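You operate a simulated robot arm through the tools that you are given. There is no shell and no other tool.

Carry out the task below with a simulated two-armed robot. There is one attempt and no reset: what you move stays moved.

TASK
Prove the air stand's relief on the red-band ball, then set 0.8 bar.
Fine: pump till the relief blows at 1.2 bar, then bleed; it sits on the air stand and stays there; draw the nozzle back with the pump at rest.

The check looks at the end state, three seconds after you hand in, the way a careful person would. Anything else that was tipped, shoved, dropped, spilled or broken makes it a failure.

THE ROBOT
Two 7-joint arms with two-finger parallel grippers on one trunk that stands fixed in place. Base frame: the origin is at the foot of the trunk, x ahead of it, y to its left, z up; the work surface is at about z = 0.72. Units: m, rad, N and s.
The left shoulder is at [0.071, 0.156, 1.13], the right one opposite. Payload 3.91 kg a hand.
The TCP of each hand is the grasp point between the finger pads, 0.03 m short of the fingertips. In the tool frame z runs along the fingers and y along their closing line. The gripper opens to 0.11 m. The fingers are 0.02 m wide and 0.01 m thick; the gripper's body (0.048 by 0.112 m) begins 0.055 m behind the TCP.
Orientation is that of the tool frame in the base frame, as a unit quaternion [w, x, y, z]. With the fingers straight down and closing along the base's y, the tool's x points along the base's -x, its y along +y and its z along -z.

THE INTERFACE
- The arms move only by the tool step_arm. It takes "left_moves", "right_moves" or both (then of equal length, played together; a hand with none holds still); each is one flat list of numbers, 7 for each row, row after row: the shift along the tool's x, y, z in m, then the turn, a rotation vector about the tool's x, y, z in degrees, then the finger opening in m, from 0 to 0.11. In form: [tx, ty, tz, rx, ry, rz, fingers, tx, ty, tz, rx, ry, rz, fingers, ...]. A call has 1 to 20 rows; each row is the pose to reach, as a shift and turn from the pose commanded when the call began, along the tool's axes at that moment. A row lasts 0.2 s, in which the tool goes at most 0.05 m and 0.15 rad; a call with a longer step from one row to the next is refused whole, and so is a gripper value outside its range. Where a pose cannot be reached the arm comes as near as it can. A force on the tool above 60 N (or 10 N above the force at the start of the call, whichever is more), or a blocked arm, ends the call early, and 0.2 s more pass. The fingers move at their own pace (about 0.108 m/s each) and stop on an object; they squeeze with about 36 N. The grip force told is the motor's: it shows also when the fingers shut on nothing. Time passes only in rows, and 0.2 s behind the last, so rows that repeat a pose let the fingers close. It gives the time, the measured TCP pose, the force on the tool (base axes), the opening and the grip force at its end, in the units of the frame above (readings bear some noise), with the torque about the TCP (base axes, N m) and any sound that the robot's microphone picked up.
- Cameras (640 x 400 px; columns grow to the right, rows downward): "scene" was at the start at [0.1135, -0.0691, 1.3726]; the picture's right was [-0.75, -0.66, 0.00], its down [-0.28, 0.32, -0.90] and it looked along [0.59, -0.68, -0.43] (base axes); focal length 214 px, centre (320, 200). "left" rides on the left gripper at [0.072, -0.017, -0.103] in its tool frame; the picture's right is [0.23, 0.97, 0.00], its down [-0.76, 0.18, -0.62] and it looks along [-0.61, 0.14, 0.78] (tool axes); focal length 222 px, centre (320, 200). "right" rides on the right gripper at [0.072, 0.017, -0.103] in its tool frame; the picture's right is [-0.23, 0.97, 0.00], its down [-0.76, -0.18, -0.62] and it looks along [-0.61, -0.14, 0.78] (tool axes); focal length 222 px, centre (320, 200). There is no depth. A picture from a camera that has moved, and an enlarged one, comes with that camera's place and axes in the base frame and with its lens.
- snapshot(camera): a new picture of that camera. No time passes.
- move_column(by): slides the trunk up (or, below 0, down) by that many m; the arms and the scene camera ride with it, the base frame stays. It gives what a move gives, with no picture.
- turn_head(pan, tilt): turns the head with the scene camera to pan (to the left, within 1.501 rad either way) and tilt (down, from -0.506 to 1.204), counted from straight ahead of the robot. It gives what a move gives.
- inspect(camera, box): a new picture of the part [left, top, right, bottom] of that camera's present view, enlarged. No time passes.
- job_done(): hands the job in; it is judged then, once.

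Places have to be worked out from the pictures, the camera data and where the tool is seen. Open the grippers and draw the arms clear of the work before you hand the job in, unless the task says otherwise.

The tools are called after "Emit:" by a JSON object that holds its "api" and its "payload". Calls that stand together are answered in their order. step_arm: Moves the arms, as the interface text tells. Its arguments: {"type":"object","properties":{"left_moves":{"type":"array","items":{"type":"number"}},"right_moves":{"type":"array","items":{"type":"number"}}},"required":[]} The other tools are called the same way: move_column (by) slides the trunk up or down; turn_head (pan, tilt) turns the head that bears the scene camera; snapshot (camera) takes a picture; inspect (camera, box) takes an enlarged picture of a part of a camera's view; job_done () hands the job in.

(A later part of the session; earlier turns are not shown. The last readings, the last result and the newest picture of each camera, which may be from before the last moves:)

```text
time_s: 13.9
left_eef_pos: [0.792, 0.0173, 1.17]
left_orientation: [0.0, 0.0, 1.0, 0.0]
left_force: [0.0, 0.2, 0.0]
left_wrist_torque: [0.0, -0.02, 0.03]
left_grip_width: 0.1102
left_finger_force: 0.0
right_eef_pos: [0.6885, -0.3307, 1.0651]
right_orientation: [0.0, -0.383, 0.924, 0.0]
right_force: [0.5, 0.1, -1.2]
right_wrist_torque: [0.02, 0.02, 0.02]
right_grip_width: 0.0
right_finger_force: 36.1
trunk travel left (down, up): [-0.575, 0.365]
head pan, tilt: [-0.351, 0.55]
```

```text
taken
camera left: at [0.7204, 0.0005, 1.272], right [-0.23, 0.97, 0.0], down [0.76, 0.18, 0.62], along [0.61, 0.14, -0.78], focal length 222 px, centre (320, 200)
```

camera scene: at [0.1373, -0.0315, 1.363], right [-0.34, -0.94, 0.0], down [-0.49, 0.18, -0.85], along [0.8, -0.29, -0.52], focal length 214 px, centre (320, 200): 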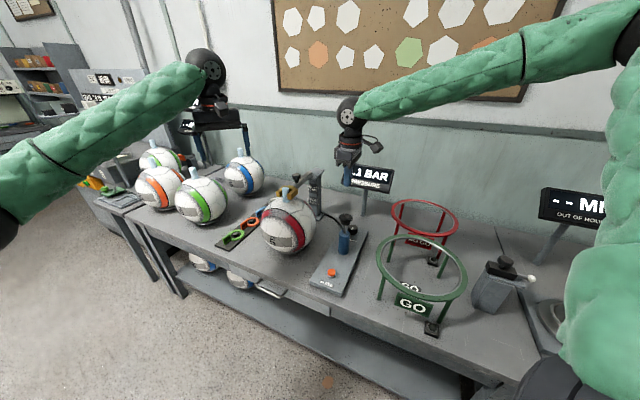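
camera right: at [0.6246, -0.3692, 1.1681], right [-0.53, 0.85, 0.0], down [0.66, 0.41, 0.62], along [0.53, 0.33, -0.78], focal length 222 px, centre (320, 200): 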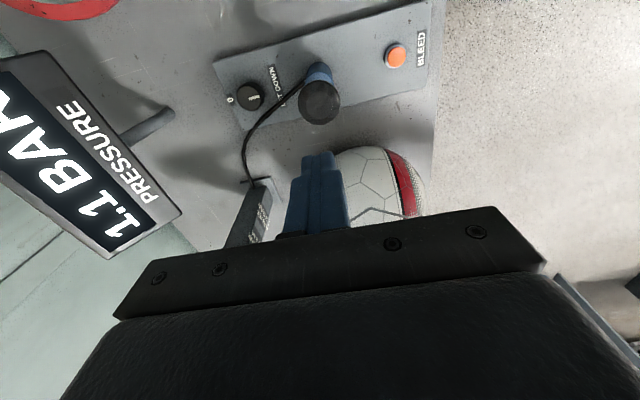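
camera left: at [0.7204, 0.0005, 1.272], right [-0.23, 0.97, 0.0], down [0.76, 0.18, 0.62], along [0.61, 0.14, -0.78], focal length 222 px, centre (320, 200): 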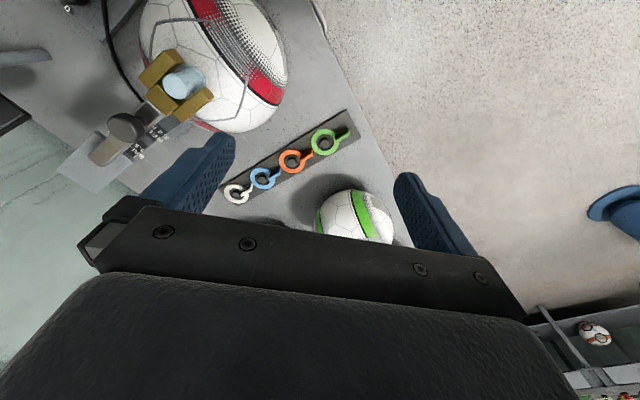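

The right wrist camera shows the gauge (1.1 bar) while the hand is over the pump, and the knob is about 5 mm toward the camera from the tool axis. I correct that and come down to just above the knob with the fingers shut.

Emit:
{"api": "step_arm", "payload": {"right_moves": [0.005, 0, 0.04, 0, 0, 0, 0, 0.005, 0, 0.08, 0, 0, 0, 0, 0.005, 0, 0.11, 0, 0, 0, 0]}}

Emit:
{"api": "snapshot", "payload": {"camera": "right"}}

Emit:
{"api": "inspect", "payload": {"camera": "scene", "box": [290, 150, 400, 300]}}

```text
time_s: 14.7
left_eef_pos: [0.7933, 0.0177, 1.169]
left_orientation: [0.0, 0.0, 1.0, 0.0]
left_force: [0.1, 0.2, -1.6]
left_wrist_torque: [-0.04, 0.01, 0.06]
left_grip_width: 0.1099
left_finger_force: 0.0
right_eef_pos: [0.6844, -0.3325, 0.9545]
right_orientation: [0.0, -0.382, 0.924, 0.0]
right_force: [1.2, -0.3, -0.6]
right_wrist_torque: [0.01, 0.03, -0.01]
right_grip_width: 0.0
right_finger_force: 35.7
trunk travel left (down, up): [-0.575, 0.365]
head pan, tilt: [-0.351, 0.55]
```

```text
taken
camera right: at [0.621, -0.3722, 1.0573], right [-0.53, 0.85, 0.0], down [0.66, 0.41, 0.62], along [0.53, 0.33, -0.78], focal length 222 px, centre (320, 200)
```

right: 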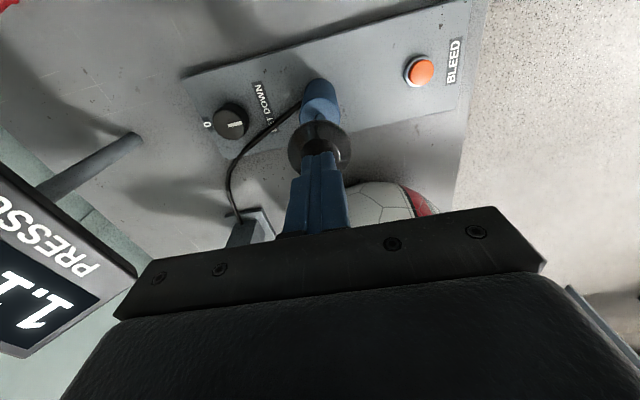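

```text
2.67 times, centred on (345, 225) of scene
camera zoom: at [0.138, -0.0307, 1.3629], right [-0.34, -0.94, 0.0], down [-0.49, 0.18, -0.85], along [0.8, -0.29, -0.52], focal length 572 px, centre (253, 133)
```

zoom: 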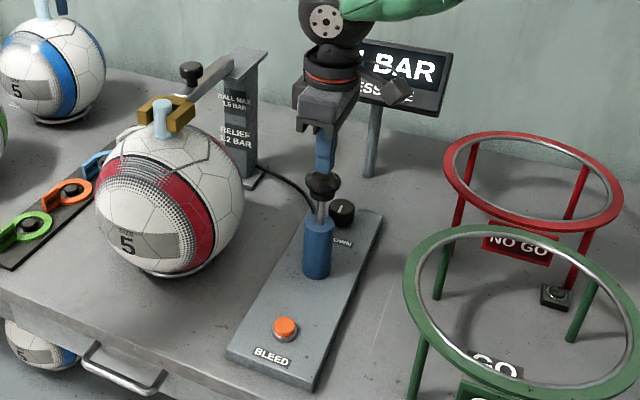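

The shut fingertips are centred over the pump knob, about 1 cm above it. I push down gently by 2 cm and read the force.

Emit:
{"api": "step_arm", "payload": {"right_moves": [0, 0, 0.007, 0, 0, 0, 0, 0, 0, 0.014, 0, 0, 0, 0, 0, 0, 0.02, 0, 0, 0, 0]}}

Emit:
{"api": "inspect", "payload": {"camera": "scene", "box": [290, 150, 400, 300]}}

Emit:
{"api": "inspect", "payload": {"camera": "right", "box": [0, 160, 160, 360]}}

```text
time_s: 15.5
left_eef_pos: [0.7913, 0.0184, 1.1687]
left_orientation: [-0.001, 0.0, 1.0, 0.001]
left_force: [0.2, -0.4, 0.8]
left_wrist_torque: [-0.02, -0.01, 0.0]
left_grip_width: 0.1102
left_finger_force: 0.2
right_eef_pos: [0.685, -0.3326, 0.9354]
right_orientation: [0.0, -0.383, 0.924, 0.0]
right_force: [-2.2, 0.1, 2.7]
right_wrist_torque: [0.06, 0.0, 0.04]
right_grip_width: 0.0
right_finger_force: 35.8
trunk travel left (down, up): [-0.575, 0.365]
head pan, tilt: [-0.351, 0.55]
```

```text
2.67 times, centred on (345, 225) of scene
camera zoom: at [0.1373, -0.0304, 1.363], right [-0.34, -0.94, 0.0], down [-0.49, 0.18, -0.85], along [0.8, -0.29, -0.52], focal length 572 px, centre (253, 133)
```

zoom: 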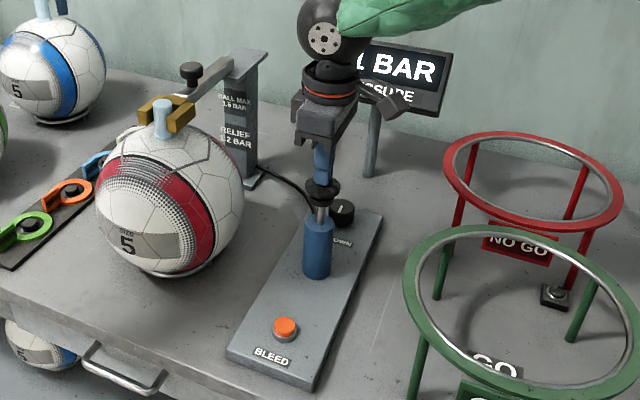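

```text
2.00 times, centred on (80, 260) of right
camera zoom: at [0.6214, -0.3711, 1.0385], right [-0.53, 0.85, 0.0], down [0.66, 0.41, 0.62], along [0.53, 0.33, -0.78], focal length 444 px, centre (800, 80)
```

zoom: 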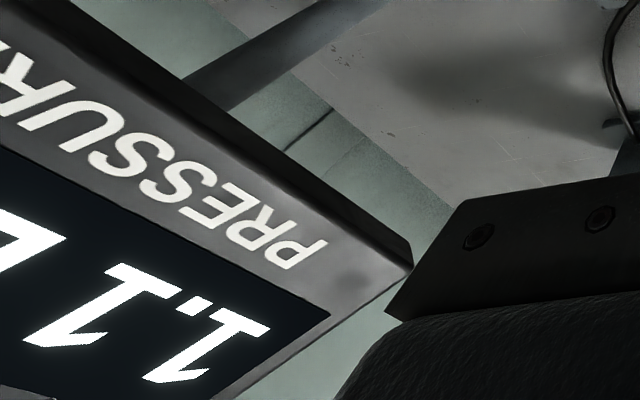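

Light contact (about 3 N) and the gauge is still 1.1; the last digit stays visible from the scene camera. I push the plunger further down.

Emit:
{"api": "step_arm", "payload": {"right_moves": [0, 0, 0.008, 0, 0, 0, 0, 0, 0, 0.016, 0, 0, 0, 0, 0, 0, 0.02, 0, 0, 0, 0]}}

Emit:
{"api": "inspect", "payload": {"camera": "scene", "box": [290, 150, 400, 300]}}

```text
time_s: 16.3
left_eef_pos: [0.7917, 0.0187, 1.1686]
left_orientation: [-0.001, 0.001, 1.0, -0.001]
left_force: [-0.8, -0.1, -0.4]
left_wrist_torque: [0.01, -0.01, -0.01]
left_grip_width: 0.1102
left_finger_force: 0.0
right_eef_pos: [0.6854, -0.3309, 0.9152]
right_orientation: [0.001, -0.383, 0.924, 0.0]
right_force: [-1.7, 1.8, 5.5]
right_wrist_torque: [0.04, 0.07, -0.05]
right_grip_width: 0.0
right_finger_force: 36.1
trunk travel left (down, up): [-0.575, 0.365]
head pan, tilt: [-0.351, 0.55]
```

```text
2.67 times, centred on (345, 225) of scene
camera zoom: at [0.1368, -0.0303, 1.363], right [-0.34, -0.94, 0.0], down [-0.49, 0.18, -0.85], along [0.8, -0.29, -0.52], focal length 572 px, centre (253, 133)
```

zoom: 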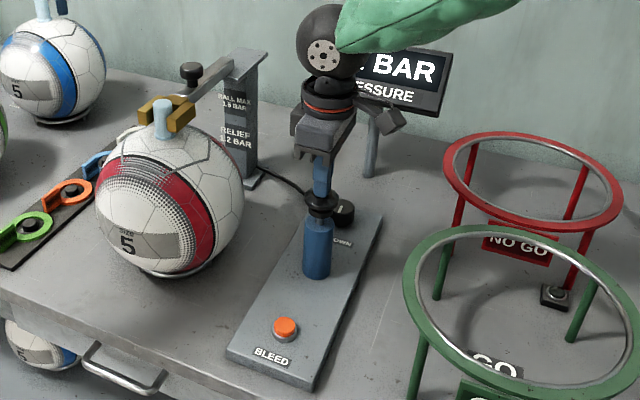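

The push force rises like a return spring (5.5 N). My wrist now hides the gauge from the scene camera, so I turn the head further right to read it past the hand.

Emit:
{"api": "turn_head", "payload": {"pan": -1.25, "tilt": 0.5}}

Emit:
{"api": "snapshot", "payload": {"camera": "scene"}}

```text
time_s: 17.5
left_eef_pos: [0.7911, 0.0183, 1.1682]
left_orientation: [0.0, -0.001, 1.0, 0.001]
left_force: [-0.6, 0.4, 0.7]
left_wrist_torque: [0.01, -0.03, 0.0]
left_grip_width: 0.1099
left_finger_force: 0.0
right_eef_pos: [0.686, -0.3316, 0.916]
right_orientation: [0.001, -0.383, 0.924, -0.001]
right_force: [-2.8, 1.7, 6.2]
right_wrist_torque: [0.06, 0.08, -0.01]
right_grip_width: 0.0
right_finger_force: 36.1
trunk travel left (down, up): [-0.575, 0.365]
head pan, tilt: [-1.25, 0.499]
```

```text
taken
camera scene: at [0.0812, -0.0856, 1.3676], right [-0.95, -0.32, 0.0], down [-0.15, 0.45, -0.88], along [0.28, -0.83, -0.48], focal length 214 px, centre (320, 200)
```

scene: 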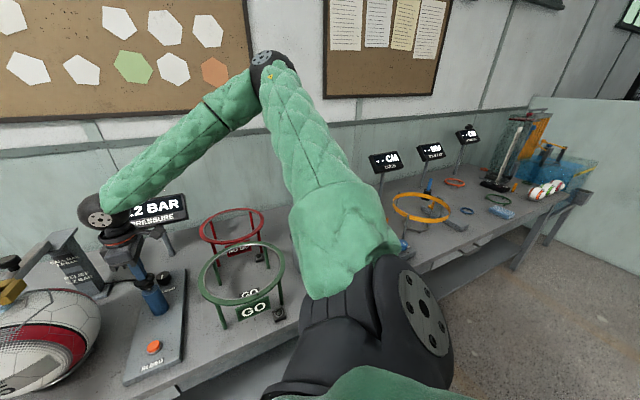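

The gauge now shows x.2, so 1.2 bar, but no sound of the relief yet. I push a little further in small steps, watching for the relief and for any rise over 1.2.

Emit:
{"api": "step_arm", "payload": {"right_moves": [0, 0, 0.004, 0, 0, 0, 0, 0, 0, 0.008, 0, 0, 0, 0, 0, 0, 0.008, 0, 0, 0, 0]}}

Emit:
{"api": "inspect", "payload": {"camera": "scene", "box": [70, 170, 200, 300]}}

```text
time_s: 18.3
left_eef_pos: [0.7915, 0.0179, 1.1703]
left_orientation: [0.0, -0.001, 1.0, 0.0]
left_force: [0.4, 0.6, -0.4]
left_wrist_torque: [-0.01, 0.01, 0.01]
left_grip_width: 0.11
left_finger_force: 0.2
right_eef_pos: [0.6853, -0.3321, 0.9087]
right_orientation: [0.0, -0.383, 0.924, 0.001]
right_force: [-1.1, 2.4, 7.8]
right_wrist_torque: [0.09, 0.04, 0.02]
right_grip_width: 0.0001
right_finger_force: 35.6
trunk travel left (down, up): [-0.575, 0.365]
head pan, tilt: [-1.25, 0.499]
```

```text
3.08 times, centred on (135, 235) of scene
camera zoom: at [0.0812, -0.0856, 1.3676], right [-0.95, -0.32, 0.0], down [-0.15, 0.45, -0.88], along [0.28, -0.83, -0.48], focal length 660 px, centre (889, 92)
```

zoom: 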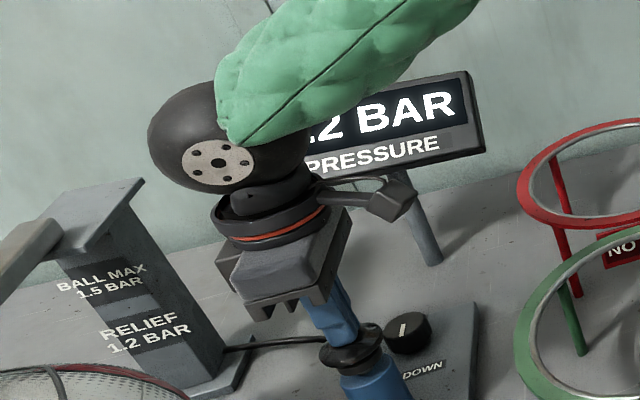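

Still 1.2 bar and no sound; about 1.5 cm of stroke seems left. I push on to near the bottom of the stroke.

Emit:
{"api": "step_arm", "payload": {"right_moves": [0, 0, 0.005, 0, 0, 0, 0, 0, 0, 0.01, 0, 0, 0, 0, 0, 0, 0.01, 0, 0, 0, 0]}}

Emit:
{"api": "inspect", "payload": {"camera": "scene", "box": [70, 170, 200, 300]}}

```text
time_s: 19.2
left_eef_pos: [0.7892, 0.0182, 1.1715]
left_orientation: [0.001, 0.0, 1.0, 0.0]
left_force: [-0.3, 0.2, 0.5]
left_wrist_torque: [0.01, 0.02, -0.01]
left_grip_width: 0.1099
left_finger_force: 0.1
right_eef_pos: [0.6864, -0.3319, 0.9035]
right_orientation: [0.004, -0.383, 0.924, -0.002]
right_force: [-11.8, -5.8, 37.0]
right_wrist_torque: [-0.25, 0.52, 0.04]
right_grip_width: 0.0
right_finger_force: 35.3
trunk travel left (down, up): [-0.575, 0.365]
head pan, tilt: [-1.25, 0.499]
stopped in row 3 (right hand): the force on the tool passed its limit at 62 N (the readings are from after the stop); the commanded pose is now the measured one
```

```text
3.08 times, centred on (135, 235) of scene
camera zoom: at [0.0781, -0.0856, 1.3676], right [-0.95, -0.32, 0.0], down [-0.15, 0.45, -0.88], along [0.28, -0.83, -0.48], focal length 660 px, centre (889, 92)
```

zoom: 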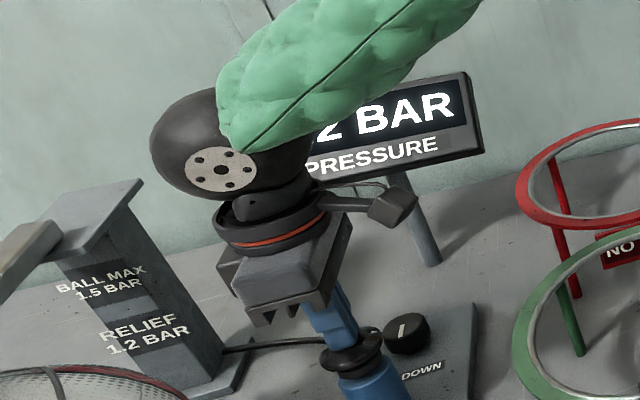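

The stroke has bottomed at TCP z≈0.903, gauge 1.2, no relief yet. I rise 4.5 cm to see that the plunger returns.

Emit:
{"api": "step_arm", "payload": {"right_moves": [0, 0, -0.015, 0, 0, 0, 0, 0, 0, -0.03, 0, 0, 0, 0, 0, 0, -0.045, 0, 0, 0, 0, 0, 0, -0.045, 0, 0, 0, 0]}}

Emit:
{"api": "inspect", "payload": {"camera": "scene", "box": [70, 170, 200, 300]}}

Emit:
{"api": "snapshot", "payload": {"camera": "right"}}

```text
time_s: 20.2
left_eef_pos: [0.7924, 0.0174, 1.1692]
left_orientation: [0.0, 0.0, 1.0, 0.0]
left_force: [0.0, -0.1, 0.4]
left_wrist_torque: [-0.01, -0.01, -0.01]
left_grip_width: 0.1098
left_finger_force: 0.1
right_eef_pos: [0.6879, -0.3319, 0.9465]
right_orientation: [0.003, -0.383, 0.924, -0.001]
right_force: [0.0, 0.5, -0.2]
right_wrist_torque: [-0.02, -0.03, -0.05]
right_grip_width: 0.0001
right_finger_force: 36.3
trunk travel left (down, up): [-0.575, 0.365]
head pan, tilt: [-1.25, 0.499]
```

```text
3.08 times, centred on (135, 235) of scene
camera zoom: at [0.0818, -0.0861, 1.3674], right [-0.95, -0.32, 0.0], down [-0.15, 0.45, -0.88], along [0.28, -0.83, -0.48], focal length 660 px, centre (889, 92)
```

zoom: 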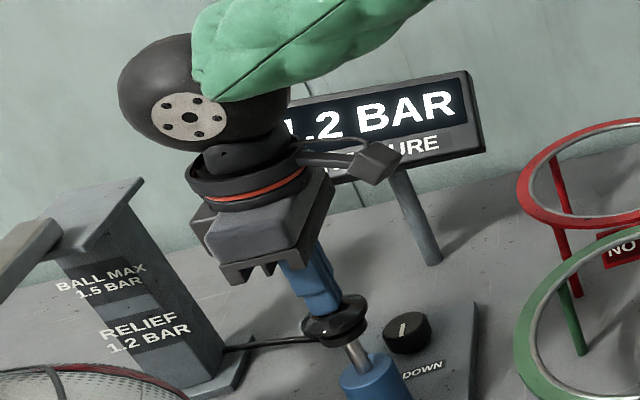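

```text
taken
camera right: at [0.6235, -0.3721, 1.0477], right [-0.53, 0.85, 0.0], down [0.66, 0.41, 0.63], along [0.53, 0.33, -0.78], focal length 222 px, centre (320, 200)
```

right: 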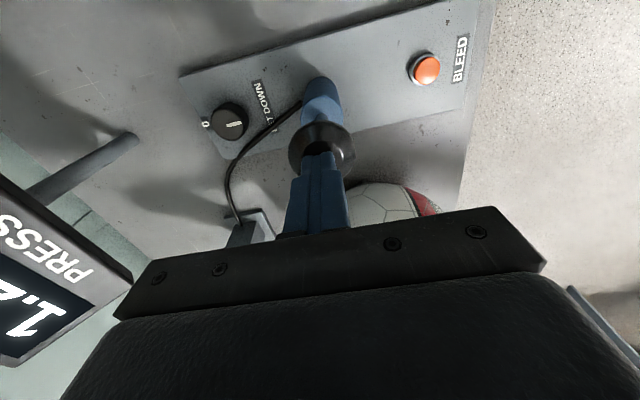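

The plunger springs back up and the gauge holds 1.2. I do a second stroke, stopping just short of the bottom, listening for the relief.

Emit:
{"api": "step_arm", "payload": {"right_moves": [0.002, 0, 0.01, 0, 0, 0, 0, 0.002, 0, 0.02, 0, 0, 0, 0, 0.002, 0, 0.03, 0, 0, 0, 0, 0.002, 0, 0.038, 0, 0, 0, 0, 0.002, 0, 0.038, 0, 0, 0, 0]}}

Emit:
{"api": "inspect", "payload": {"camera": "scene", "box": [70, 170, 200, 300]}}

```text
time_s: 21.4
left_eef_pos: [0.7924, 0.0189, 1.1695]
left_orientation: [0.0, 0.001, 1.0, 0.0]
left_force: [0.7, 0.1, -0.4]
left_wrist_torque: [0.0, 0.0, 0.0]
left_grip_width: 0.1102
left_finger_force: 0.1
right_eef_pos: [0.6866, -0.3345, 0.9083]
right_orientation: [0.002, -0.382, 0.924, -0.001]
right_force: [-0.7, 3.0, 7.4]
right_wrist_torque: [0.03, 0.07, -0.03]
right_grip_width: 0.0
right_finger_force: 36.1
trunk travel left (down, up): [-0.575, 0.365]
head pan, tilt: [-1.25, 0.499]
```

```text
3.08 times, centred on (135, 235) of scene
camera zoom: at [0.0811, -0.0855, 1.3676], right [-0.95, -0.32, 0.0], down [-0.15, 0.45, -0.88], along [0.28, -0.83, -0.48], focal length 660 px, centre (889, 92)
```

zoom: 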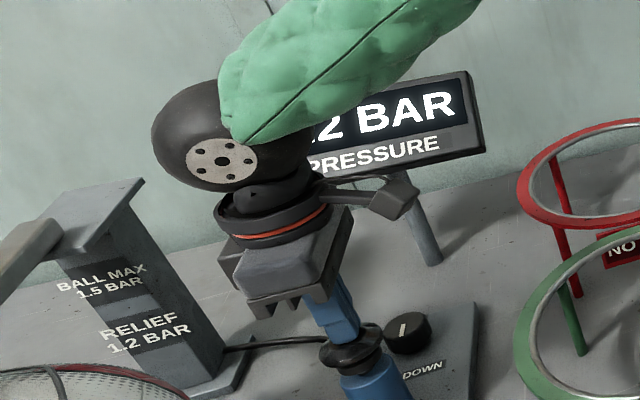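

Gauge still 1.2 and no sound. I let it return and do another full stroke.

Emit:
{"api": "step_arm", "payload": {"right_moves": [0, 0, -0.013, 0, 0, 0, 0, 0, 0, -0.026, 0, 0, 0, 0, 0, 0, -0.038, 0, 0, 0, 0, 0, 0, -0.038, 0, 0, 0, 0, 0, 0, -0.028, 0, 0, 0, 0, 0, 0, -0.018, 0, 0, 0, 0, 0, 0, -0.008, 0, 0, 0, 0, 0, 0, 0.001, 0, 0, 0, 0, 0, 0, 0.001, 0, 0, 0, 0]}}

Emit:
{"api": "inspect", "payload": {"camera": "scene", "box": [70, 170, 200, 300]}}

```text
time_s: 23.4
left_eef_pos: [0.7918, 0.019, 1.1694]
left_orientation: [0.0, 0.0, 1.0, 0.001]
left_force: [0.5, 0.0, -0.2]
left_wrist_torque: [0.01, 0.01, -0.01]
left_grip_width: 0.11
left_finger_force: 0.1
right_eef_pos: [0.685, -0.3325, 0.9075]
right_orientation: [0.003, -0.383, 0.924, -0.002]
right_force: [-2.4, 2.1, 7.1]
right_wrist_torque: [-0.01, 0.15, -0.03]
right_grip_width: 0.0
right_finger_force: 35.7
trunk travel left (down, up): [-0.575, 0.365]
head pan, tilt: [-1.25, 0.499]
```

```text
3.08 times, centred on (135, 235) of scene
camera zoom: at [0.0809, -0.0856, 1.3676], right [-0.95, -0.32, 0.0], down [-0.15, 0.45, -0.88], along [0.28, -0.83, -0.48], focal length 660 px, centre (889, 92)
```

zoom: 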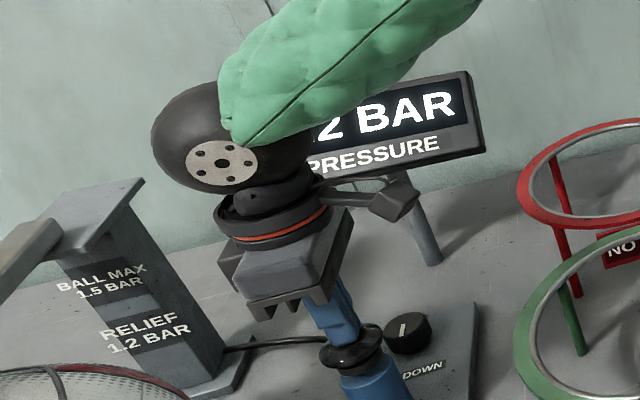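

No sound and the gauge stays on 1.2; small strokes may add only little within the rounding. I do one more stroke, a fuller one, with a full return first.

Emit:
{"api": "step_arm", "payload": {"right_moves": [0, 0, -0.013, 0, 0, 0, 0, 0, 0, -0.026, 0, 0, 0, 0, 0, 0, -0.042, 0, 0, 0, 0, 0, 0, -0.042, 0, 0, 0, 0, 0, 0, -0.042, 0, 0, 0, 0, 0, 0, -0.03, 0, 0, 0, 0, 0, 0, -0.02, 0, 0, 0, 0, 0, 0, -0.01, 0, 0, 0, 0, 0, 0, 0.0, 0, 0, 0, 0, 0, 0, 0.003, 0, 0, 0, 0, 0, 0, 0.003, 0, 0, 0, 0]}}

Emit:
{"api": "inspect", "payload": {"camera": "scene", "box": [70, 170, 200, 300]}}

```text
time_s: 25.8
left_eef_pos: [0.7916, 0.0173, 1.171]
left_orientation: [-0.001, 0.0, 1.0, 0.0]
left_force: [0.1, -0.5, -0.7]
left_wrist_torque: [0.01, 0.0, 0.01]
left_grip_width: 0.1099
left_finger_force: 0.1
right_eef_pos: [0.6856, -0.3333, 0.9047]
right_orientation: [0.004, -0.383, 0.924, -0.002]
right_force: [5.5, -9.0, 23.2]
right_wrist_torque: [-0.37, -0.08, 0.09]
right_grip_width: 0.0
right_finger_force: 36.1
trunk travel left (down, up): [-0.575, 0.365]
head pan, tilt: [-1.25, 0.499]
```

```text
3.08 times, centred on (135, 235) of scene
camera zoom: at [0.0806, -0.086, 1.3679], right [-0.95, -0.32, 0.0], down [-0.15, 0.45, -0.88], along [0.28, -0.83, -0.48], focal length 660 px, centre (889, 92)
```

zoom: 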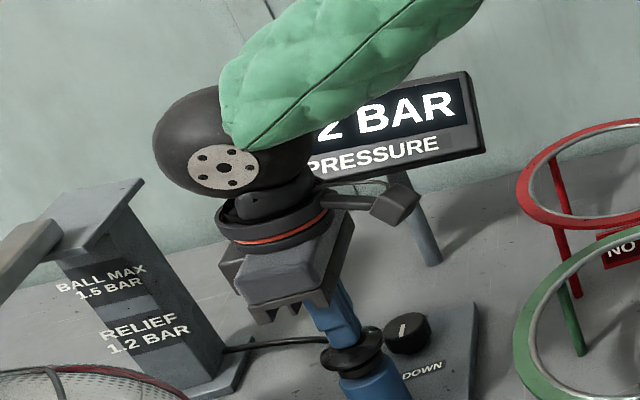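

Bottomed again, still 1.2 bar shown and silent. I give two more full strokes and then read again.

Emit:
{"api": "step_arm", "payload": {"right_moves": [0, 0, -0.02, 0, 0, 0, 0, 0, 0, -0.042, 0, 0, 0, 0, 0, 0, -0.042, 0, 0, 0, 0, 0, 0, -0.03, 0, 0, 0, 0, 0, 0, -0.016, 0, 0, 0, 0, 0, 0, -0.003, 0, 0, 0, 0, 0, 0, 0, 0, 0, 0, 0, 0, 0, 0, 0, 0, 0, 0, 0, 0, -0.02, 0, 0, 0, 0, 0, 0, -0.042, 0, 0, 0, 0, 0, 0, -0.042, 0, 0, 0, 0, 0, 0, -0.03, 0, 0, 0, 0, 0, 0, -0.016, 0, 0, 0, 0, 0, 0, -0.003, 0, 0, 0, 0, 0, 0, 0, 0, 0, 0, 0, 0, 0, 0, 0, 0, 0, 0]}}

Emit:
{"api": "inspect", "payload": {"camera": "scene", "box": [70, 170, 200, 300]}}

```text
time_s: 29.2
left_eef_pos: [0.7914, 0.0179, 1.1705]
left_orientation: [0.0, 0.001, 1.0, -0.001]
left_force: [0.3, 0.2, 0.2]
left_wrist_torque: [-0.01, -0.04, -0.02]
left_grip_width: 0.1098
left_finger_force: 0.1
right_eef_pos: [0.6857, -0.3323, 0.9042]
right_orientation: [0.003, -0.383, 0.924, -0.001]
right_force: [1.1, -4.6, 14.6]
right_wrist_torque: [-0.19, 0.04, 0.05]
right_grip_width: 0.0
right_finger_force: 35.8
trunk travel left (down, up): [-0.575, 0.365]
head pan, tilt: [-1.25, 0.499]
```

```text
3.08 times, centred on (135, 235) of scene
camera zoom: at [0.0808, -0.0858, 1.3677], right [-0.95, -0.32, 0.0], down [-0.15, 0.45, -0.88], along [0.28, -0.83, -0.48], focal length 660 px, centre (889, 92)
```

zoom: 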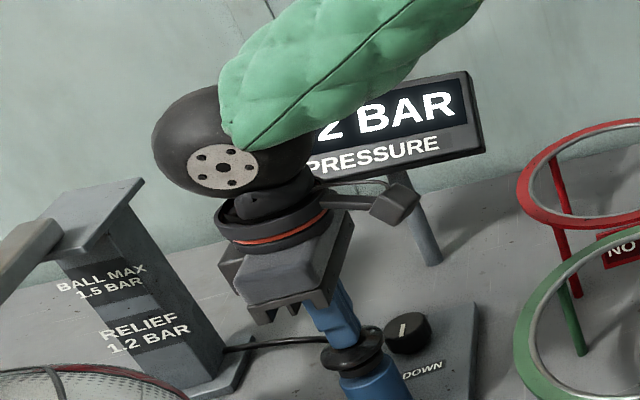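

Five strokes and the gauge never goes past 1.2. I raise the hand clear of the knob and read the gauge and the stand closely for any sign of the relief.

Emit:
{"api": "step_arm", "payload": {"right_moves": [0, 0, -0.04, 0, 0, 0, 0, 0, 0, -0.08, 0, 0, 0, 0, 0, 0, -0.12, 0, 0, 0, 0, 0, 0, -0.16, 0, 0, 0, 0]}}

Emit:
{"api": "snapshot", "payload": {"camera": "right"}}

Emit:
{"api": "snapshot", "payload": {"camera": "scene"}}

Emit:
{"api": "snapshot", "payload": {"camera": "left"}}

```text
time_s: 30.2
left_eef_pos: [0.7922, 0.0183, 1.1687]
left_orientation: [0.0, 0.0, 1.0, 0.0]
left_force: [0.5, 0.1, -0.2]
left_wrist_torque: [0.02, -0.01, 0.01]
left_grip_width: 0.1099
left_finger_force: 0.1
right_eef_pos: [0.6854, -0.3344, 1.0638]
right_orientation: [0.002, -0.382, 0.924, -0.001]
right_force: [-0.5, 0.1, -0.7]
right_wrist_torque: [-0.02, -0.01, -0.01]
right_grip_width: 0.0
right_finger_force: 36.6
trunk travel left (down, up): [-0.575, 0.365]
head pan, tilt: [-1.25, 0.499]
```

```text
taken
camera right: at [0.6206, -0.3738, 1.1658], right [-0.53, 0.85, 0.0], down [0.66, 0.41, 0.63], along [0.53, 0.33, -0.78], focal length 222 px, centre (320, 200)
```

right: 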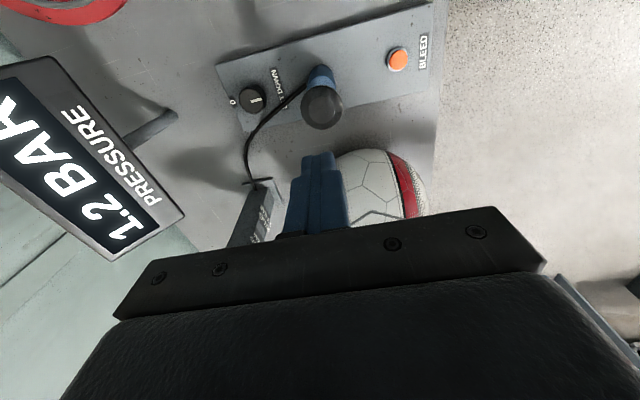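

```text
taken
camera scene: at [0.0809, -0.0856, 1.3676], right [-0.95, -0.32, 0.0], down [-0.15, 0.45, -0.88], along [0.28, -0.83, -0.48], focal length 214 px, centre (320, 200)
```

scene: 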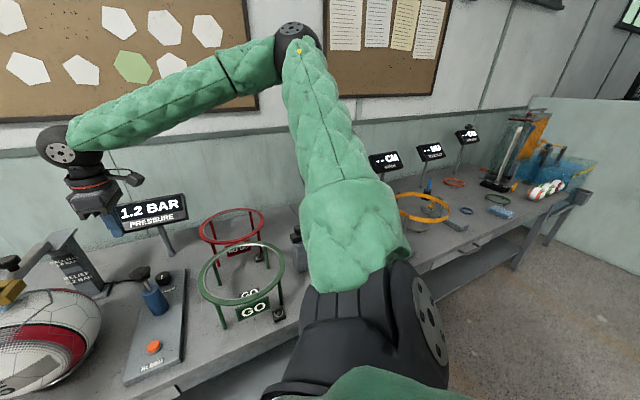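

```text
taken
camera left: at [0.7196, 0.0025, 1.2725], right [-0.23, 0.97, 0.0], down [0.76, 0.18, 0.62], along [0.61, 0.14, -0.78], focal length 222 px, centre (320, 200)
```

left: 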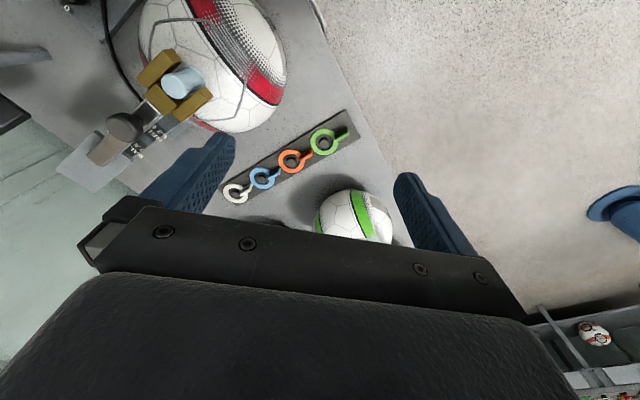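

Gauge 1.2, plunger fully up, nozzle and ball undisturbed, but I have had no sound of the relief. I give more, quicker full strokes and keep reading; I would stop at once if it showed 1.3.

Emit:
{"api": "step_arm", "payload": {"right_moves": [0, 0, 0.04, 0, 0, 0, 0, 0, 0, 0.08, 0, 0, 0, 0, 0, 0, 0.117, 0, 0, 0, 0, 0, 0, 0.139, 0, 0, 0, 0, 0, 0, 0.159, 0, 0, 0, 0, 0, 0, 0.159, 0, 0, 0, 0, 0, 0, 0.135, 0, 0, 0, 0, 0, 0, 0.112, 0, 0, 0, 0, 0, 0, 0.112, 0, 0, 0, 0, 0, 0, 0.136, 0, 0, 0, 0, 0, 0, 0.159, 0, 0, 0, 0, 0, 0, 0.159, 0, 0, 0, 0, 0, 0, 0.135, 0, 0, 0, 0, 0, 0, 0.112, 0, 0, 0, 0, 0, 0, 0.112, 0, 0, 0, 0]}}

Emit:
{"api": "inspect", "payload": {"camera": "scene", "box": [70, 170, 200, 300]}}

```text
time_s: 33.4
left_eef_pos: [0.7934, 0.0182, 1.1692]
left_orientation: [0.0, -0.001, 1.0, 0.001]
left_force: [-0.1, -0.4, -0.8]
left_wrist_torque: [0.01, 0.0, 0.05]
left_grip_width: 0.1102
left_finger_force: 0.2
right_eef_pos: [0.6863, -0.3313, 0.9505]
right_orientation: [0.003, -0.382, 0.924, -0.001]
right_force: [0.7, -0.8, -0.6]
right_wrist_torque: [-0.01, -0.01, 0.0]
right_grip_width: 0.0001
right_finger_force: 35.7
trunk travel left (down, up): [-0.575, 0.365]
head pan, tilt: [-1.25, 0.499]
```

```text
3.08 times, centred on (135, 235) of scene
camera zoom: at [0.0821, -0.0861, 1.3674], right [-0.95, -0.32, 0.0], down [-0.15, 0.45, -0.88], along [0.28, -0.83, -0.48], focal length 660 px, centre (889, 92)
```

zoom: 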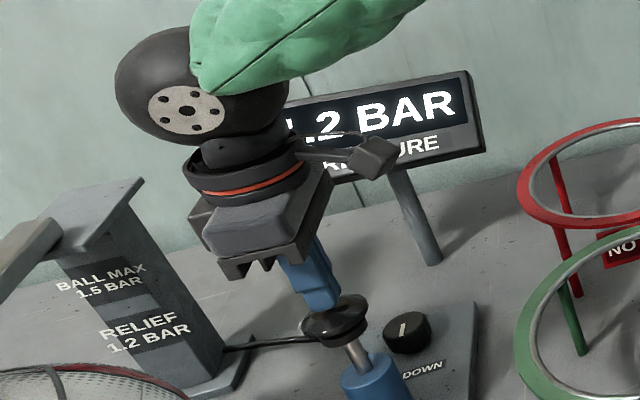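

Still 1.2 and it does not climb however often I pump, so air is going off at 1.2; bleeding a bit and re-pumping will show for certain what one stroke adds. I put the BLEED button at about (0.599, -0.244, 0.755) and bring the shut fingertips above it.

Emit:
{"api": "step_arm", "payload": {"right_moves": [0, 0, -0.045, 0, 0, 0, 0, 0, 0.041, -0.045, 0, 0, 0, 0, 0, 0.082, -0.045, 0, 0, 0, 0, 0, 0.123, -0.045, 0, 0, 0, 0, 0, 0.123, 0.0, 0, 0, 0, 0, 0, 0.123, 0.045, 0, 0, 0, 0, 0, 0.123, 0.09, 0, 0, 0, 0]}}

Emit:
{"api": "snapshot", "payload": {"camera": "right"}}

Emit:
{"api": "snapshot", "payload": {"camera": "scene"}}

```text
time_s: 35.0
left_eef_pos: [0.7941, 0.017, 1.1683]
left_orientation: [-0.001, -0.001, 1.0, 0.0]
left_force: [0.9, -1.3, -0.2]
left_wrist_torque: [0.0, 0.01, -0.03]
left_grip_width: 0.1101
left_finger_force: 0.2
right_eef_pos: [0.6007, -0.2489, 0.8591]
right_orientation: [0.002, -0.382, 0.924, 0.0]
right_force: [-0.2, 0.2, 0.7]
right_wrist_torque: [0.0, 0.01, 0.02]
right_grip_width: 0.0
right_finger_force: 35.8
trunk travel left (down, up): [-0.575, 0.365]
head pan, tilt: [-1.25, 0.499]
```

```text
taken
camera right: at [0.5361, -0.2889, 0.961], right [-0.53, 0.85, 0.0], down [0.66, 0.41, 0.63], along [0.53, 0.33, -0.78], focal length 222 px, centre (320, 200)
```

right: 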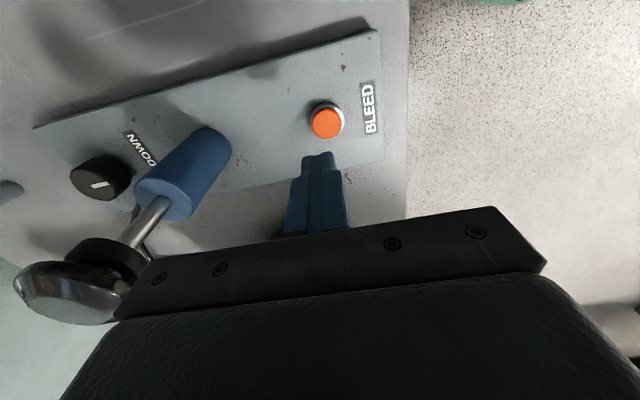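

```text
taken
camera scene: at [0.0835, -0.0861, 1.3674], right [-0.95, -0.32, 0.0], down [-0.15, 0.45, -0.88], along [0.28, -0.83, -0.48], focal length 214 px, centre (320, 200)
```

scene: 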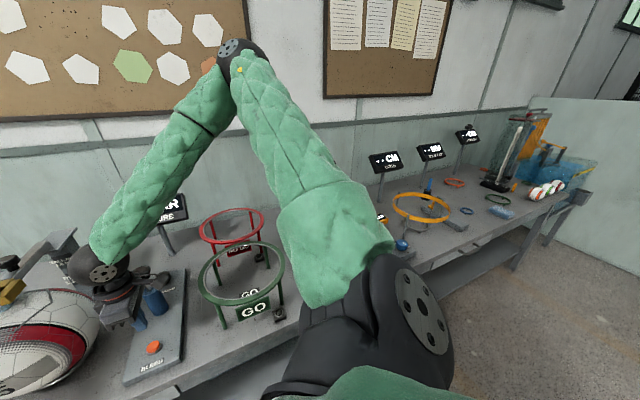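

The button lies a few mm toward the plate's near end from the tool axis. My forearm hides the gauge from the head, so I bring the left hand back to the earlier viewpoint whose camera sees the gauge digits, and lower the right fingertips to just above the button.

Emit:
{"api": "step_arm", "payload": {"left_moves": [0, -0.045, 0, 0, 0, 0, 0.11, 0, -0.09, 0, 0, 0, 0, 0.11, 0, -0.135, 0, 0, 0, 0, 0.11, 0, -0.18, 0, 0, 0, 0, 0.11], "right_moves": [0.003, 0.005, 0.02, 0, 0, 0, 0, 0.003, 0.005, 0.04, 0, 0, 0, 0, 0.003, 0.005, 0.06, 0, 0, 0, 0, 0.003, 0.005, 0.06, 0, 0, 0, 0]}}

Emit:
{"api": "snapshot", "payload": {"camera": "right"}}

Emit:
{"api": "snapshot", "payload": {"camera": "left"}}

```text
time_s: 36.0
left_eef_pos: [0.7911, -0.1657, 1.1691]
left_orientation: [0.0, -0.001, 1.0, 0.0]
left_force: [-0.3, -0.8, 0.0]
left_wrist_torque: [0.07, 0.01, 0.02]
left_grip_width: 0.1101
left_finger_force: 0.1
right_eef_pos: [0.5938, -0.2452, 0.8001]
right_orientation: [0.003, -0.383, 0.924, 0.0]
right_force: [0.8, -1.0, -0.8]
right_wrist_torque: [0.02, -0.02, 0.01]
right_grip_width: 0.0
right_finger_force: 36.3
trunk travel left (down, up): [-0.575, 0.365]
head pan, tilt: [-1.25, 0.499]
```

```text
taken
camera right: at [0.5288, -0.2854, 0.9017], right [-0.53, 0.85, 0.0], down [0.66, 0.41, 0.63], along [0.53, 0.33, -0.78], focal length 222 px, centre (320, 200)
```

right: 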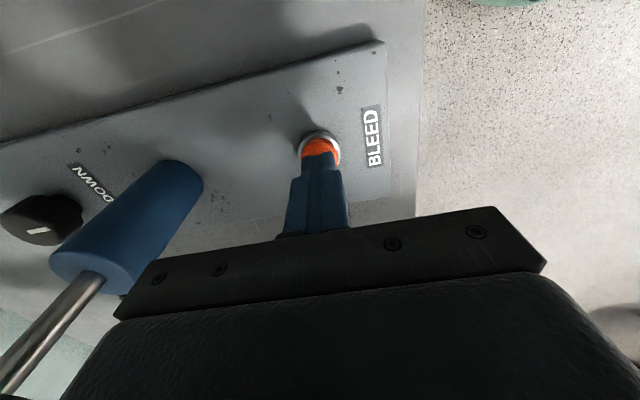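

```text
taken
camera left: at [0.7187, -0.1811, 1.2723], right [-0.23, 0.97, 0.0], down [0.76, 0.18, 0.62], along [0.61, 0.14, -0.78], focal length 222 px, centre (320, 200)
```

left: 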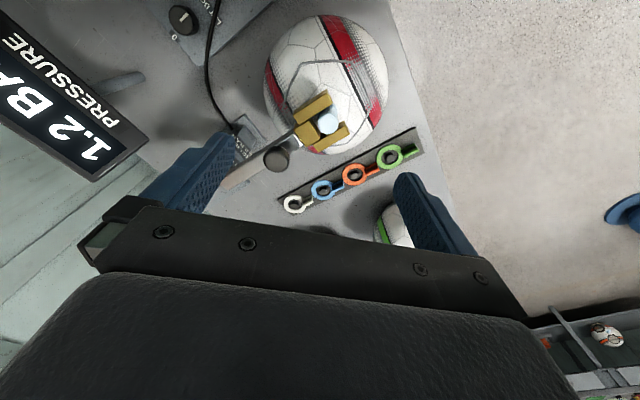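

The left camera reads 1.2 BAR clearly and the right fingertips are right over the orange button. I come down slowly to find the contact.

Emit:
{"api": "step_arm", "payload": {"right_moves": [0, 0, 0.005, 0, 0, 0, 0, 0, 0, 0.01, 0, 0, 0, 0]}}

Emit:
{"api": "inspect", "payload": {"camera": "left", "box": [0, 0, 160, 200]}}

Emit:
{"api": "inspect", "payload": {"camera": "right", "box": [240, 90, 400, 200]}}

```text
time_s: 36.6
left_eef_pos: [0.791, -0.1627, 1.1687]
left_orientation: [0.0, 0.0, 1.0, 0.0]
left_force: [0.0, 0.3, 0.1]
left_wrist_torque: [0.03, 0.03, -0.03]
left_grip_width: 0.11
left_finger_force: 0.1
right_eef_pos: [0.5937, -0.2458, 0.7898]
right_orientation: [0.002, -0.382, 0.924, -0.002]
right_force: [-0.4, -0.1, 0.6]
right_wrist_torque: [-0.03, 0.01, 0.0]
right_grip_width: 0.0
right_finger_force: 36.3
trunk travel left (down, up): [-0.575, 0.365]
head pan, tilt: [-1.25, 0.499]
```

```text
2.00 times, centred on (80, 100) of left
camera zoom: at [0.7189, -0.1793, 1.2725], right [-0.23, 0.97, 0.0], down [0.76, 0.18, 0.62], along [0.61, 0.14, -0.78], focal length 444 px, centre (800, 400)
```

zoom: 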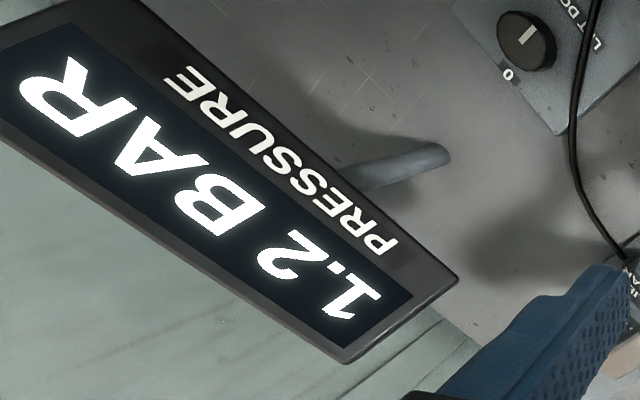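

```text
3.64 times, centred on (320, 145) of right
camera zoom: at [0.5294, -0.2849, 0.8927], right [-0.53, 0.85, 0.0], down [0.66, 0.41, 0.63], along [0.53, 0.33, -0.78], focal length 808 px, centre (320, 400)
```

zoom: 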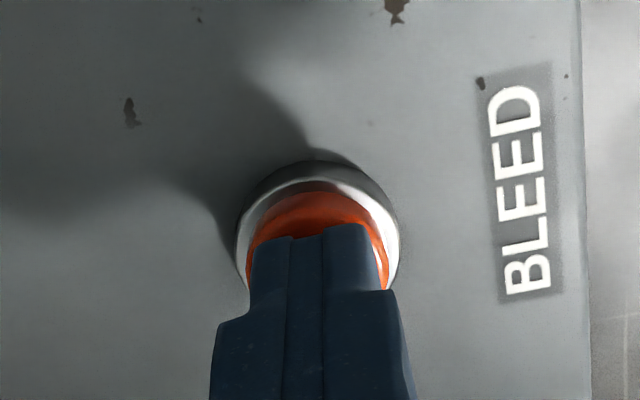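

The fingertips are centred about a few mm over the button, force still nil. I press 6 mm for one row and lift off again, then read the gauge.

Emit:
{"api": "step_arm", "payload": {"right_moves": [0, 0, 0.006, 0, 0, 0, 0, 0, 0, -0.006, 0, 0, 0, 0]}}

Emit:
{"api": "inspect", "payload": {"camera": "left", "box": [0, 0, 160, 200]}}

```text
time_s: 37.2
left_eef_pos: [0.7893, -0.1628, 1.1692]
left_orientation: [0.0, 0.0, 1.0, 0.0]
left_force: [-0.6, -0.3, 0.3]
left_wrist_torque: [-0.02, -0.04, -0.02]
left_grip_width: 0.1102
left_finger_force: 0.0
right_eef_pos: [0.5922, -0.2463, 0.7976]
right_orientation: [0.003, -0.383, 0.924, -0.002]
right_force: [0.1, -0.1, -0.3]
right_wrist_torque: [0.03, -0.01, 0.0]
right_grip_width: 0.0
right_finger_force: 35.8
trunk travel left (down, up): [-0.575, 0.365]
head pan, tilt: [-1.25, 0.499]
```

```text
2.00 times, centred on (80, 100) of left
camera zoom: at [0.7179, -0.1792, 1.273], right [-0.23, 0.97, 0.0], down [0.76, 0.18, 0.62], along [0.61, 0.14, -0.78], focal length 444 px, centre (800, 400)
```

zoom: 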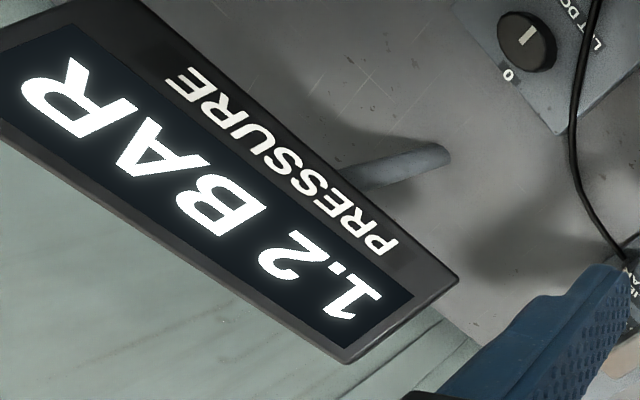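

No change, so the press was too shallow. I press a bit deeper, to TCP z≈0.783, and read force and gauge.

Emit:
{"api": "step_arm", "payload": {"right_moves": [0, 0, 0.008, 0, 0, 0, 0, 0, 0, 0.014, 0, 0, 0, 0]}}

Emit:
{"api": "inspect", "payload": {"camera": "left", "box": [0, 0, 160, 200]}}

```text
time_s: 37.8
left_eef_pos: [0.7901, -0.1637, 1.1703]
left_orientation: [0.0, 0.0, 1.0, 0.0]
left_force: [0.1, 0.6, 0.6]
left_wrist_torque: [-0.01, 0.01, -0.03]
left_grip_width: 0.1102
left_finger_force: 0.1
right_eef_pos: [0.5928, -0.2449, 0.7814]
right_orientation: [0.002, -0.383, 0.924, -0.001]
right_force: [-0.8, 0.9, 2.2]
right_wrist_torque: [0.07, 0.02, 0.0]
right_grip_width: 0.0
right_finger_force: 35.8
trunk travel left (down, up): [-0.575, 0.365]
head pan, tilt: [-1.25, 0.499]
heard: click
```

```text
2.00 times, centred on (80, 100) of left
camera zoom: at [0.7188, -0.1793, 1.2726], right [-0.23, 0.97, 0.0], down [0.76, 0.18, 0.62], along [0.61, 0.14, -0.78], focal length 444 px, centre (800, 400)
```

zoom: 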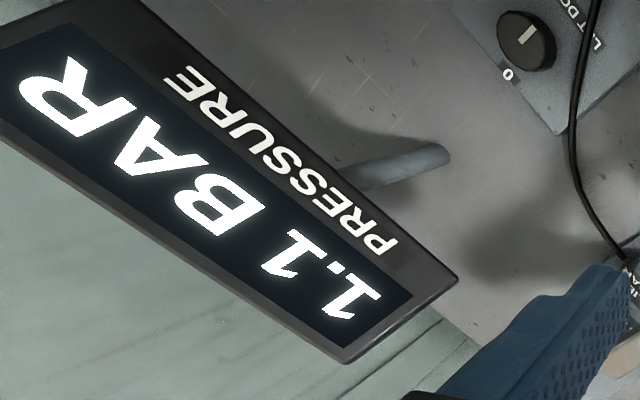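

A click was heard and the gauge went to 1.1. I hold the button one more row to learn whether it bleeds by the press or by time.

Emit:
{"api": "step_arm", "payload": {"right_moves": [0, 0, 0, 0, 0, 0, 0]}}

Emit:
{"api": "inspect", "payload": {"camera": "left", "box": [0, 0, 160, 200]}}

```text
time_s: 38.2
left_eef_pos: [0.7908, -0.1639, 1.1697]
left_orientation: [0.0, 0.0, 1.0, 0.0]
left_force: [-0.9, 0.9, 0.0]
left_wrist_torque: [-0.01, 0.0, -0.01]
left_grip_width: 0.11
left_finger_force: 0.0
right_eef_pos: [0.5932, -0.2454, 0.7826]
right_orientation: [0.003, -0.383, 0.924, -0.001]
right_force: [0.3, 0.9, 3.7]
right_wrist_torque: [0.02, 0.05, 0.01]
right_grip_width: 0.0
right_finger_force: 36.0
trunk travel left (down, up): [-0.575, 0.365]
head pan, tilt: [-1.25, 0.499]
```

```text
2.00 times, centred on (80, 100) of left
camera zoom: at [0.7187, -0.1792, 1.2726], right [-0.23, 0.97, 0.0], down [0.76, 0.18, 0.62], along [0.61, 0.14, -0.78], focal length 444 px, centre (800, 400)
```

zoom: 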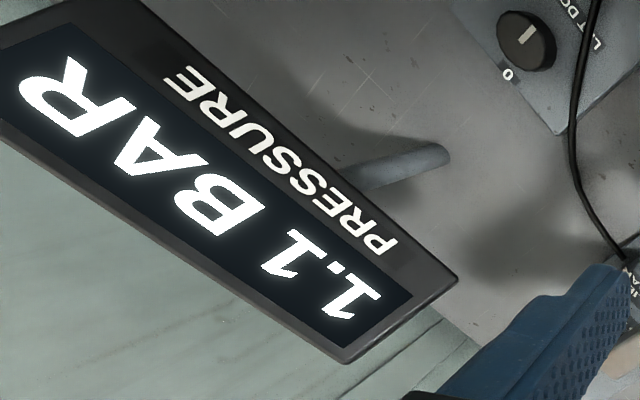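

Holding changes nothing: each press click bleeds about 0.1 bar. Sounds are indeed reported, and I never heard the relief, so I go back to the pump and watch the gauge through a stroke with the left camera.

Emit:
{"api": "step_arm", "payload": {"right_moves": [0, 0, -0.04, 0, 0, 0, 0, 0, 0, -0.085, 0, 0, 0, 0, 0, 0, -0.13, 0, 0, 0, 0, 0, 0, -0.175, 0, 0, 0, 0, 0, 0, -0.215, 0, 0, 0, 0, 0, -0.043, -0.215, 0, 0, 0, 0, 0, -0.086, -0.215, 0, 0, 0, 0, -0.003, -0.127, -0.215, 0, 0, 0, 0, -0.003, -0.127, -0.19, 0, 0, 0, 0]}}

Emit:
{"api": "snapshot", "payload": {"camera": "left"}}

Emit:
{"api": "snapshot", "payload": {"camera": "right"}}

```text
time_s: 40.2
left_eef_pos: [0.7913, -0.1632, 1.1692]
left_orientation: [-0.001, 0.0, 1.0, 0.0]
left_force: [0.5, 0.5, 1.0]
left_wrist_torque: [-0.01, 0.01, 0.01]
left_grip_width: 0.1101
left_finger_force: 0.0
right_eef_pos: [0.6848, -0.3328, 0.9725]
right_orientation: [0.002, -0.382, 0.924, -0.001]
right_force: [0.4, 0.6, 0.4]
right_wrist_torque: [0.0, -0.01, 0.02]
right_grip_width: 0.0
right_finger_force: 36.5
trunk travel left (down, up): [-0.575, 0.365]
head pan, tilt: [-1.25, 0.499]
```

```text
taken
camera left: at [0.7193, -0.1795, 1.2721], right [-0.23, 0.97, 0.0], down [0.76, 0.18, 0.62], along [0.61, 0.14, -0.78], focal length 222 px, centre (320, 200)
```

left: 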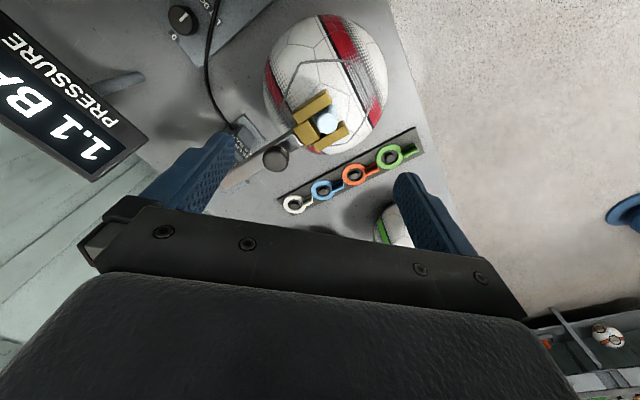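

```text
taken
camera right: at [0.6209, -0.3727, 1.0749], right [-0.53, 0.85, 0.0], down [0.66, 0.41, 0.63], along [0.53, 0.33, -0.78], focal length 222 px, centre (320, 200)
```

right: 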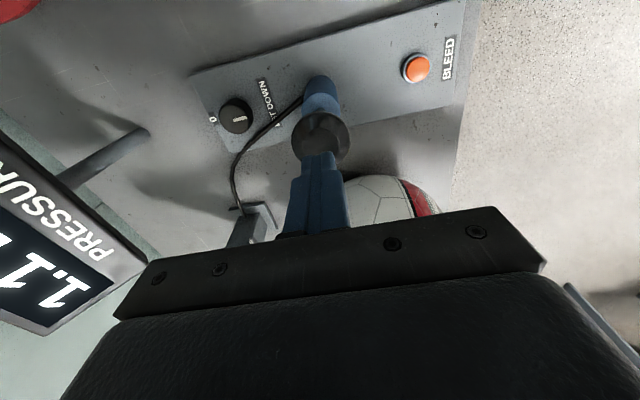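

Gauge 1.1, fingertips over the pump knob. I do one slow full stroke and read at the bottom.

Emit:
{"api": "step_arm", "payload": {"right_moves": [0, 0, 0.03, 0, 0, 0, 0, 0, 0, 0.04, 0, 0, 0, 0, 0, 0, 0.05, 0, 0, 0, 0, 0, 0, 0.06, 0, 0, 0, 0, 0, 0, 0.068, 0, 0, 0, 0, 0, 0, 0.068, 0, 0, 0, 0]}}

Emit:
{"api": "inspect", "payload": {"camera": "left", "box": [0, 0, 160, 200]}}

```text
time_s: 41.6
left_eef_pos: [0.7899, -0.1634, 1.1699]
left_orientation: [0.0, 0.0, 1.0, 0.0]
left_force: [-0.5, -0.7, 0.2]
left_wrist_torque: [-0.01, 0.02, 0.0]
left_grip_width: 0.1098
left_finger_force: 0.0
right_eef_pos: [0.6861, -0.3317, 0.9059]
right_orientation: [0.003, -0.383, 0.924, -0.002]
right_force: [-0.4, -3.4, 9.7]
right_wrist_torque: [-0.13, 0.12, 0.1]
right_grip_width: 0.0002
right_finger_force: 35.4
trunk travel left (down, up): [-0.575, 0.365]
head pan, tilt: [-1.25, 0.499]
```

```text
2.00 times, centred on (80, 100) of left
camera zoom: at [0.7181, -0.1794, 1.2729], right [-0.23, 0.97, 0.0], down [0.76, 0.18, 0.62], along [0.61, 0.14, -0.78], focal length 444 px, centre (800, 400)
```

zoom: 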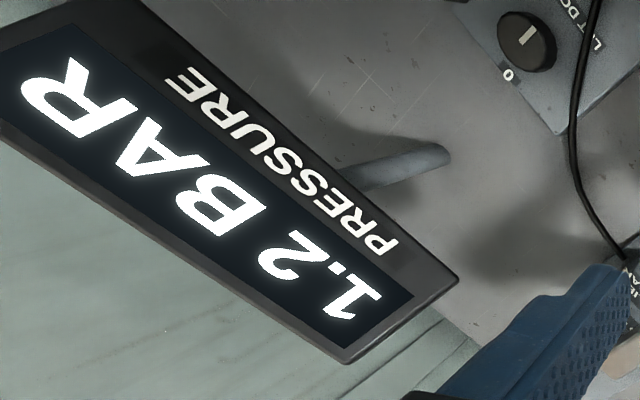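

One stroke takes it from 1.1 to 1.2. I let the plunger up fully and give one more complete stroke at 1.2, which should make the relief blow.

Emit:
{"api": "step_arm", "payload": {"right_moves": [0, 0, -0.02, 0, 0, 0, 0, 0, 0, -0.045, 0, 0, 0, 0, 0, 0, -0.045, 0, 0, 0, 0, 0, 0, -0.045, 0, 0, 0, 0]}}

Emit:
{"api": "step_arm", "payload": {"right_moves": [0, 0, 0.015, 0, 0, 0, 0, 0, 0, 0.03, 0, 0, 0, 0, 0, 0, 0.046, 0, 0, 0, 0, 0, 0, 0.046, 0, 0, 0, 0]}}

Emit:
{"api": "inspect", "payload": {"camera": "left", "box": [0, 0, 160, 200]}}

```text
time_s: 42.6
left_eef_pos: [0.7906, -0.1627, 1.1695]
left_orientation: [-0.001, 0.0, 1.0, 0.001]
left_force: [0.4, 0.5, 0.5]
left_wrist_torque: [-0.01, 0.0, 0.02]
left_grip_width: 0.1099
left_finger_force: 0.1
right_eef_pos: [0.686, -0.3343, 0.9504]
right_orientation: [0.003, -0.382, 0.924, -0.001]
right_force: [0.6, 0.2, 0.4]
right_wrist_torque: [0.02, -0.01, 0.01]
right_grip_width: 0.0
right_finger_force: 36.2
trunk travel left (down, up): [-0.575, 0.365]
head pan, tilt: [-1.25, 0.499]
```

```text
time_s: 43.6
left_eef_pos: [0.7894, -0.1623, 1.1697]
left_orientation: [0.001, 0.0, 1.0, 0.0]
left_force: [0.8, -0.5, 0.2]
left_wrist_torque: [0.0, -0.01, -0.03]
left_grip_width: 0.1098
left_finger_force: 0.1
right_eef_pos: [0.6859, -0.3341, 0.9049]
right_orientation: [0.004, -0.382, 0.924, -0.001]
right_force: [-1.2, 0.2, 14.2]
right_wrist_torque: [-0.07, 0.09, 0.1]
right_grip_width: 0.0
right_finger_force: 36.6
trunk travel left (down, up): [-0.575, 0.365]
head pan, tilt: [-1.25, 0.499]
```

```text
2.00 times, centred on (80, 100) of left
camera zoom: at [0.7179, -0.1791, 1.2732], right [-0.23, 0.97, 0.0], down [0.76, 0.18, 0.62], along [0.61, 0.14, -0.78], focal length 444 px, centre (800, 400)
```

zoom: 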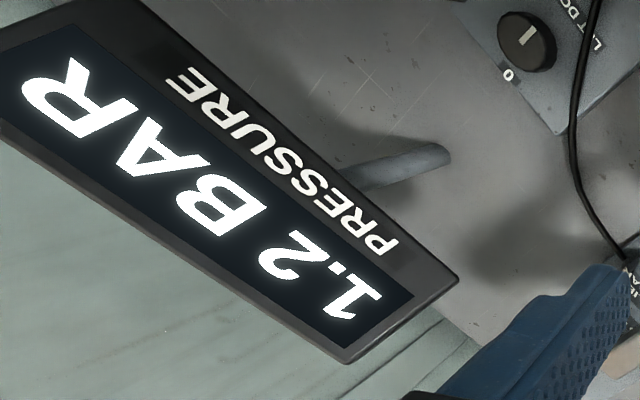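

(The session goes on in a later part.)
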